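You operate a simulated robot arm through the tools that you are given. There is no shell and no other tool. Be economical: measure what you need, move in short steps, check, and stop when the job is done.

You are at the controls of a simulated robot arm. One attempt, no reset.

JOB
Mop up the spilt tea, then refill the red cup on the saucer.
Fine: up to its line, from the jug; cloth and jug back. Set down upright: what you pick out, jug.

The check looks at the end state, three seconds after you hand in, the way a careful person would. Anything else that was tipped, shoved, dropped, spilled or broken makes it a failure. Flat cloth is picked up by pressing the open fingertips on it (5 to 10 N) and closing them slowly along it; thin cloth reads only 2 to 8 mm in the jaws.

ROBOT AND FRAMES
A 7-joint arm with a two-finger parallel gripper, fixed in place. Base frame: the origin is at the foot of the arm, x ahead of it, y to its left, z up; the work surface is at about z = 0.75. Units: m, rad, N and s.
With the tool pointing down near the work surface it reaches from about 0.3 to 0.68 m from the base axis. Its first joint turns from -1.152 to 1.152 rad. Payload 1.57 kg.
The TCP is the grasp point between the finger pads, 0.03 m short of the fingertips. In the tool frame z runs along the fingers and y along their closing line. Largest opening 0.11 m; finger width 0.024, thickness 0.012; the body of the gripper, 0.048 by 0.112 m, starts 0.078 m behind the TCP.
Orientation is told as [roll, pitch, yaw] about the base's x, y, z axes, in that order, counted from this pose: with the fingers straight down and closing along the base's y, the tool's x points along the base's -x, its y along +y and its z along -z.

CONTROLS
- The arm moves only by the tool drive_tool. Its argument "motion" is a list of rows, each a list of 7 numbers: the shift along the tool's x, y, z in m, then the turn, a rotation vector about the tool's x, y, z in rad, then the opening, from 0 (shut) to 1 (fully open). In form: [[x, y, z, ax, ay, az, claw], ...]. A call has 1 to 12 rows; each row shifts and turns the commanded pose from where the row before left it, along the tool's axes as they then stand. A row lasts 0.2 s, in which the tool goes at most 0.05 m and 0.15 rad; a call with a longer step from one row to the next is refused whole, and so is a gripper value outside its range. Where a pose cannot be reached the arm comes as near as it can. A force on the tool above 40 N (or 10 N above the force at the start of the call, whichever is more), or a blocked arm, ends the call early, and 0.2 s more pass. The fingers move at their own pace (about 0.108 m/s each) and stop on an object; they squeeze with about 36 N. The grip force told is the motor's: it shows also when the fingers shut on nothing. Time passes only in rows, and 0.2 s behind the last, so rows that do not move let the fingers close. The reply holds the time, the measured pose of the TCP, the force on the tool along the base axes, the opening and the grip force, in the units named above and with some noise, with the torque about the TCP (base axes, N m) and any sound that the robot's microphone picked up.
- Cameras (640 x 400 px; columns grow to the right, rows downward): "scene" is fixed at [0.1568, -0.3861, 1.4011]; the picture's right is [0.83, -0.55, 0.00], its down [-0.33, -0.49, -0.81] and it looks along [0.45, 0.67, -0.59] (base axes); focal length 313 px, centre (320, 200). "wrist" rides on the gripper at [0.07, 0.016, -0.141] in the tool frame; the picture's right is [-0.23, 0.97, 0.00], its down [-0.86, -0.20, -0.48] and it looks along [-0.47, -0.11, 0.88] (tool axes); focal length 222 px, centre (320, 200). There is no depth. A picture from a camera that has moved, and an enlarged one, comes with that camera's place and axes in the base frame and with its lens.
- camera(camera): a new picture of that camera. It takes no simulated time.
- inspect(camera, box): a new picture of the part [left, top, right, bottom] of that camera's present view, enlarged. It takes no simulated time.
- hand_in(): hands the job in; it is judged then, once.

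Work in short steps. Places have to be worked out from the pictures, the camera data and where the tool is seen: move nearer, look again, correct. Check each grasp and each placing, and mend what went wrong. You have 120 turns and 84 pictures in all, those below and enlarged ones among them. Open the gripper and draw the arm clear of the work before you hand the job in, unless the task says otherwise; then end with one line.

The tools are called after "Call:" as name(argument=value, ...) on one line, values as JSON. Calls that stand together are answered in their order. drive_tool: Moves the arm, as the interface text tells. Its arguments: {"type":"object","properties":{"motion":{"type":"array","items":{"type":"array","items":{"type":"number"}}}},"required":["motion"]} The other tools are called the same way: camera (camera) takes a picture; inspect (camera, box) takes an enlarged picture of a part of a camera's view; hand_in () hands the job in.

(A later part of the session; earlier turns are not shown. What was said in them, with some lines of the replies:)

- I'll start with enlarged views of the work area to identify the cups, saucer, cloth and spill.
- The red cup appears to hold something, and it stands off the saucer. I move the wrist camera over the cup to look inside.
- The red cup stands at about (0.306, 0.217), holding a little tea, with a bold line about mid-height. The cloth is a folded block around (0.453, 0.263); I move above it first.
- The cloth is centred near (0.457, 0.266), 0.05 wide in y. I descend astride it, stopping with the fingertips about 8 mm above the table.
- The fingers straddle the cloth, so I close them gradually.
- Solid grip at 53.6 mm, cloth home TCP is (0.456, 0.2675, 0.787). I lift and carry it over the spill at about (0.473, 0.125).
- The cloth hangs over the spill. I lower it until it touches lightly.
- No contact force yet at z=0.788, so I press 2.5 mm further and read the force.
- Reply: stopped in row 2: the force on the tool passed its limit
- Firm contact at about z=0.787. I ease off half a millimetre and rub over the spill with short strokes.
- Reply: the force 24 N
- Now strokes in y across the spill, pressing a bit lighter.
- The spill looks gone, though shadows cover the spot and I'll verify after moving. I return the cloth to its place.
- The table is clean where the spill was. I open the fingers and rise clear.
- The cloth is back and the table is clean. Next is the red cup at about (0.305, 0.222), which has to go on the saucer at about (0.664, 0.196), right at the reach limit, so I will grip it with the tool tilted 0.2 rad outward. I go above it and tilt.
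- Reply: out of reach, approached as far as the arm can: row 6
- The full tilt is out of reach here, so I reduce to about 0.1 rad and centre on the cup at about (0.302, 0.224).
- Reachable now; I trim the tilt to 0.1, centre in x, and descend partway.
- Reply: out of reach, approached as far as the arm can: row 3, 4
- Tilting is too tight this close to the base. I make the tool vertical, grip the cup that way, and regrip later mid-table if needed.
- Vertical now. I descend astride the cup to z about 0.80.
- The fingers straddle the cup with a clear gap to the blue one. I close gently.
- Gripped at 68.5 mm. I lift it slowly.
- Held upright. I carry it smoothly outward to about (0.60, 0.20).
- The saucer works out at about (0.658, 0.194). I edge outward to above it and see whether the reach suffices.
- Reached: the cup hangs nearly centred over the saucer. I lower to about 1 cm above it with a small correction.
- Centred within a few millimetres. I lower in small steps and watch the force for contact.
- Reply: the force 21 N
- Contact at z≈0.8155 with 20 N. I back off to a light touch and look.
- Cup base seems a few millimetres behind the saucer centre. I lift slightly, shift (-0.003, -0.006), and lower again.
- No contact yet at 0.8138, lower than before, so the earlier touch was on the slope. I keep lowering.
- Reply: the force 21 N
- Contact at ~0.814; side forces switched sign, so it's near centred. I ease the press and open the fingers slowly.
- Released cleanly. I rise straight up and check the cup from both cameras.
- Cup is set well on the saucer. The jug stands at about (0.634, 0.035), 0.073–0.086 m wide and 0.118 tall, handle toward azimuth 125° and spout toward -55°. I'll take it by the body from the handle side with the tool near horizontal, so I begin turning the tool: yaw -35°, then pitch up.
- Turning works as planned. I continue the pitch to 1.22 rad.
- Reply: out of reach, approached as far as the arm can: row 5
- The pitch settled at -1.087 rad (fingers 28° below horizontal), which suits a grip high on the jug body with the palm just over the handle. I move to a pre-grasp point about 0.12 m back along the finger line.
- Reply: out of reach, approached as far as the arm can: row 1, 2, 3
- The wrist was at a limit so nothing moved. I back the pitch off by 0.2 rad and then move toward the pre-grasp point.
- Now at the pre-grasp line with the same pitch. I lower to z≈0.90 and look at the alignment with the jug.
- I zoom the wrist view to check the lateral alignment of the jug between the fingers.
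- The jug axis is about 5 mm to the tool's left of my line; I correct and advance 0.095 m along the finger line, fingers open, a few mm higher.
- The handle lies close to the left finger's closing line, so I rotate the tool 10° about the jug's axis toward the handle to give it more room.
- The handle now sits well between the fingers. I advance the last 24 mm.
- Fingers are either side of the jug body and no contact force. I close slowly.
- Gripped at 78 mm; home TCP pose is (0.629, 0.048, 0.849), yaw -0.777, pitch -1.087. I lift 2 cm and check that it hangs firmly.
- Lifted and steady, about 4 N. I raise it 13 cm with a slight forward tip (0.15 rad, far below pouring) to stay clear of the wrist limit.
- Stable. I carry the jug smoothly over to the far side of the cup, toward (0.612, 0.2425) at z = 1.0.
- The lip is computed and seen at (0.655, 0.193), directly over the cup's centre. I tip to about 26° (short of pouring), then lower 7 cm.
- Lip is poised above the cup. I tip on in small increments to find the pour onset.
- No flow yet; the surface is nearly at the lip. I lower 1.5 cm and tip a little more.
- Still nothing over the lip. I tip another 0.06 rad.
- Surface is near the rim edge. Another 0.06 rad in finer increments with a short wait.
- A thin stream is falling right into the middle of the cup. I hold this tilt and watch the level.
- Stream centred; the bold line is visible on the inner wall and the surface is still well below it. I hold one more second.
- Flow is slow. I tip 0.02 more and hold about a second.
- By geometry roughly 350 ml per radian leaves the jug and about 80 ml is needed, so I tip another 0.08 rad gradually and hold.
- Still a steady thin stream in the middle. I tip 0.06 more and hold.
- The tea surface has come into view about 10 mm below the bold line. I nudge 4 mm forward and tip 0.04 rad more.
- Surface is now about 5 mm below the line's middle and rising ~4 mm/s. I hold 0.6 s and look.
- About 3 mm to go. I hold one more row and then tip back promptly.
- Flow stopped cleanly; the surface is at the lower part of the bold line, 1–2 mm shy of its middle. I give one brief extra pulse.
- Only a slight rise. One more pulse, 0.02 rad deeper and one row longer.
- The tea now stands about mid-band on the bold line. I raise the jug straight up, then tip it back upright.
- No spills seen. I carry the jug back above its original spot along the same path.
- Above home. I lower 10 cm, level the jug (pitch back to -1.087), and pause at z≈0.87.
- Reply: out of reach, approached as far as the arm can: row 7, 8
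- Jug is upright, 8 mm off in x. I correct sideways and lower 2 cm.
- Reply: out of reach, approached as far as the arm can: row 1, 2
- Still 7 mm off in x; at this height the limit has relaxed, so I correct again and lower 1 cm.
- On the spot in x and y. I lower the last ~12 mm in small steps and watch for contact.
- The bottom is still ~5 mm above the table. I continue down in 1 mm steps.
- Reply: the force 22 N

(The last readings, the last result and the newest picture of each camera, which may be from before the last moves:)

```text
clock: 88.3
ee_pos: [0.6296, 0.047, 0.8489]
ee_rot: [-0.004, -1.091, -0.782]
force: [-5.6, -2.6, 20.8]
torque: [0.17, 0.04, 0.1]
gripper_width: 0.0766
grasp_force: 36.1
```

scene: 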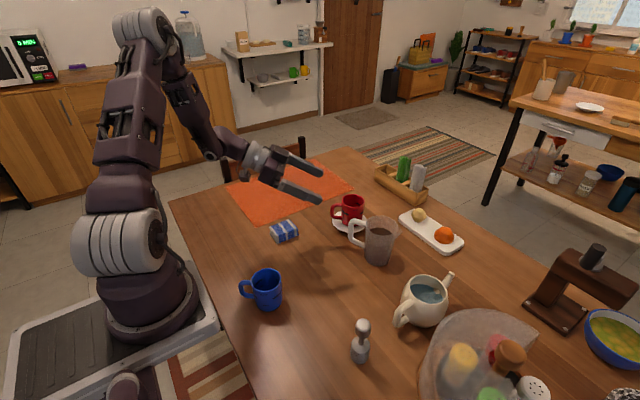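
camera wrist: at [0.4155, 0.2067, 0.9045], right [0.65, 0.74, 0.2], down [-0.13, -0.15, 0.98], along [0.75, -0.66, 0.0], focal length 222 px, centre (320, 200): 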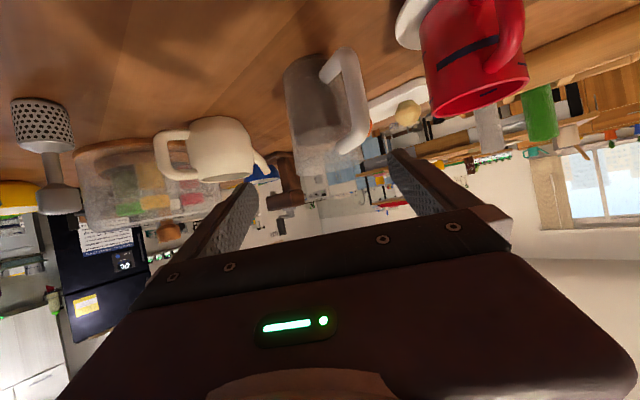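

Contact. I ease up 1.5 mm to a light touch, then look before releasing.

Call:
drive_tool(motion=[[-0.0013, 0, -0.0007, 0, 0, 0, 0.5], [0, 0, 0, 0, 0, 0, 0.5]])

Call:
inspect(camera="scene", box=[310, 180, 430, 280])

```text
clock: 89.0
ee_pos: [0.6294, 0.0479, 0.8487]
ee_rot: [-0.007, -1.085, -0.778]
force: [0.2, -3.8, 9.3]
torque: [-0.24, -0.36, -0.12]
gripper_width: 0.0764
grasp_force: 35.9
```

```text
4.00 times, centred on (370, 230) of scene
camera zoom: at [0.1567, -0.3862, 1.4011], right [0.83, -0.55, 0.0], down [-0.33, -0.49, -0.81], along [0.45, 0.67, -0.59], focal length 1252 px, centre (120, 80)
```

zoom: 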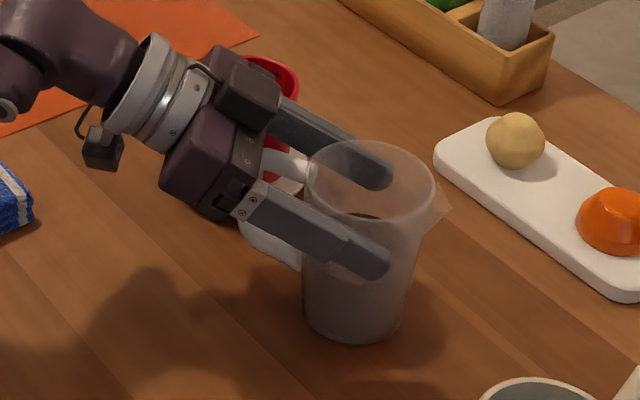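

The jug stands on the table essentially upright. I open slowly to let it settle.

Call:
drive_tool(motion=[[0, 0, 0, 0, 0, 0, 0.71], [0, 0, 0, 0, 0, 0, 0.74], [0, 0, 0, 0, 0, 0, 0.8], [0, 0, 0, 0, 0, 0, 0.9], [0, 0, 0, 0, 0, 0, 1], [0, 0, 0, 0, 0, 0, 1]])

Call:
inspect(camera="scene", box=[310, 180, 430, 280])

```text
clock: 90.3
ee_pos: [0.6304, 0.0479, 0.8484]
ee_rot: [-0.007, -1.085, -0.778]
force: [0.6, 0.3, -0.2]
torque: [0.02, 0.0, 0.02]
gripper_width: 0.1101
grasp_force: 0.1
```

```text
4.00 times, centred on (370, 230) of scene
camera zoom: at [0.1568, -0.3861, 1.4011], right [0.83, -0.55, 0.0], down [-0.33, -0.49, -0.81], along [0.45, 0.67, -0.59], focal length 1252 px, centre (120, 80)
```

zoom: 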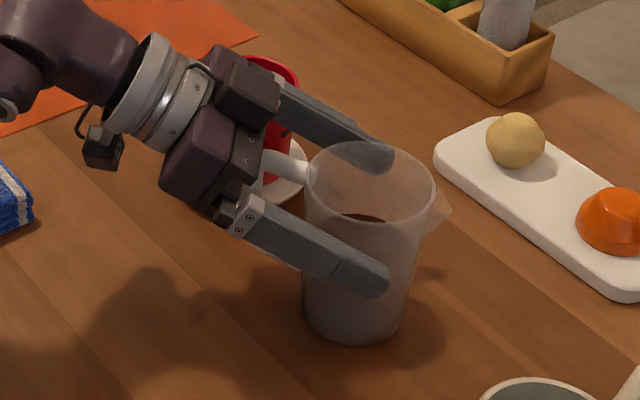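

Released. I retreat straight back along the finger line.

Call:
drive_tool(motion=[[0, 0, -0.01, 0, 0, 0, 1], [0, 0, -0.02, 0, 0, 0, 1], [0, 0, -0.025, 0, 0, 0, 1], [0, 0, -0.03, 0, 0, 0, 1], [0, 0, -0.03, 0, 0, 0, 1], [0, 0, 0, 0, 0, 0, 1]])

```text
clock: 91.8
ee_pos: [0.5595, 0.1228, 0.9034]
ee_rot: [-0.006, -1.085, -0.777]
force: [0.5, 0.2, 0.3]
torque: [0.0, 0.02, 0.0]
gripper_width: 0.1103
grasp_force: 0.1
out of reach, approached as far as the arm can: row 3
```

Clear of the jug. I rise and turn the tool back toward vertical.

Call:
drive_tool(motion=[[-0.02, 0, -0.015, 0, 0.04, 0, 1], [-0.024, 0, -0.018, 0, 0.05, 0, 1], [-0.024, 0, -0.02, 0, 0.06, 0, 1], [-0.02, 0, -0.022, 0, 0.1, 0, 1], [0, 0, -0.03, 0, 0.12, 0, 1], [0, 0, -0.03, 0, 0.12, 0, 1], [0.02, 0, -0.02, 0, 0.12, 0, 1], [0.03, 0, 0, 0, 0.12, 0, 1], [0.03, 0, 0, 0, 0.12, 0, 1], [0.03, 0, 0, 0, 0.12, 0, 1], [0, 0, 0, 0, 0, 0, 1]])

Call:
camera(camera="scene")

Call:
inspect(camera="scene", box=[320, 175, 420, 270])

```text
clock: 94.2
ee_pos: [0.4397, 0.2449, 1.0352]
ee_rot: [-0.002, -0.113, -0.783]
force: [-0.4, 0.8, 0.3]
torque: [-0.02, 0.01, 0.0]
gripper_width: 0.1099
grasp_force: 0.2
```

```text
9 pictures are left
```

scene: 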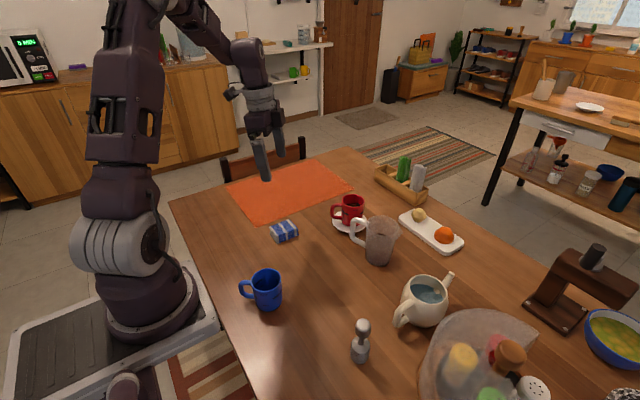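

```text
4.21 times, centred on (370, 222) of scene
camera zoom: at [0.1568, -0.3861, 1.4011], right [0.83, -0.55, 0.0], down [-0.33, -0.49, -0.81], along [0.45, 0.67, -0.59], focal length 1318 px, centre (110, 105)
```

zoom: 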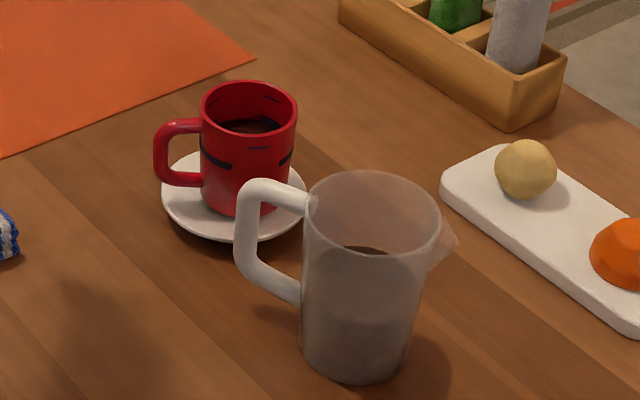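

Everything stands upright and clean. One last close look at the cup level.

Call:
inspect(camera="scene", box=[342, 190, 374, 214])

Call:
inspect(camera="scene", box=[250, 210, 370, 290])

```text
16.00 times, centred on (358, 202) of scene
camera zoom: at [0.1568, -0.3861, 1.4011], right [0.83, -0.55, 0.0], down [-0.33, -0.49, -0.81], along [0.45, 0.67, -0.59], focal length 5007 px, centre (-288, 168)
```

zoom: 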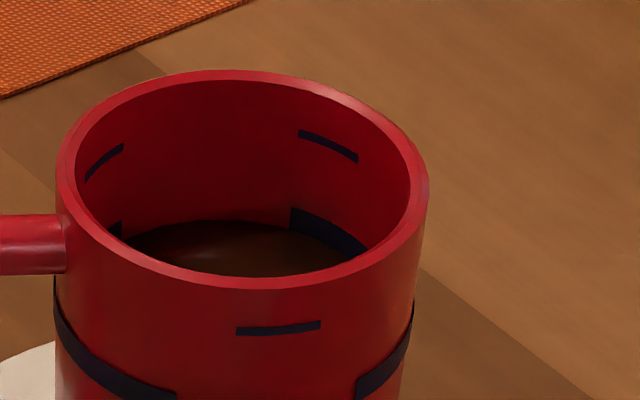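

```text
5.00 times, centred on (310, 250) of scene
camera zoom: at [0.1568, -0.3861, 1.4011], right [0.83, -0.55, 0.0], down [-0.33, -0.49, -0.81], along [0.45, 0.67, -0.59], focal length 1565 px, centre (370, -50)
```

zoom: 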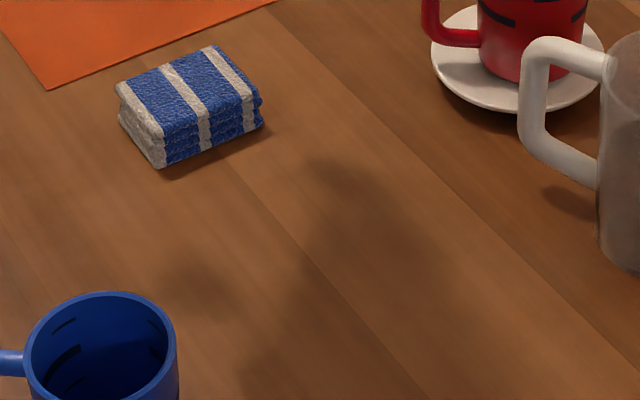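

The tea surface meets the bold line, the spill is gone, cloth and jug are back, and the arm is clear with the gripper open. I hand in.

Call:
hand_in()

```text
The job is handed in.
```

I mopped up the spilt tea, set the red cup upright on the saucer and filled it from the jug to its bold line; the cloth and jug are back in their places, and nothing else was moved or spilled.
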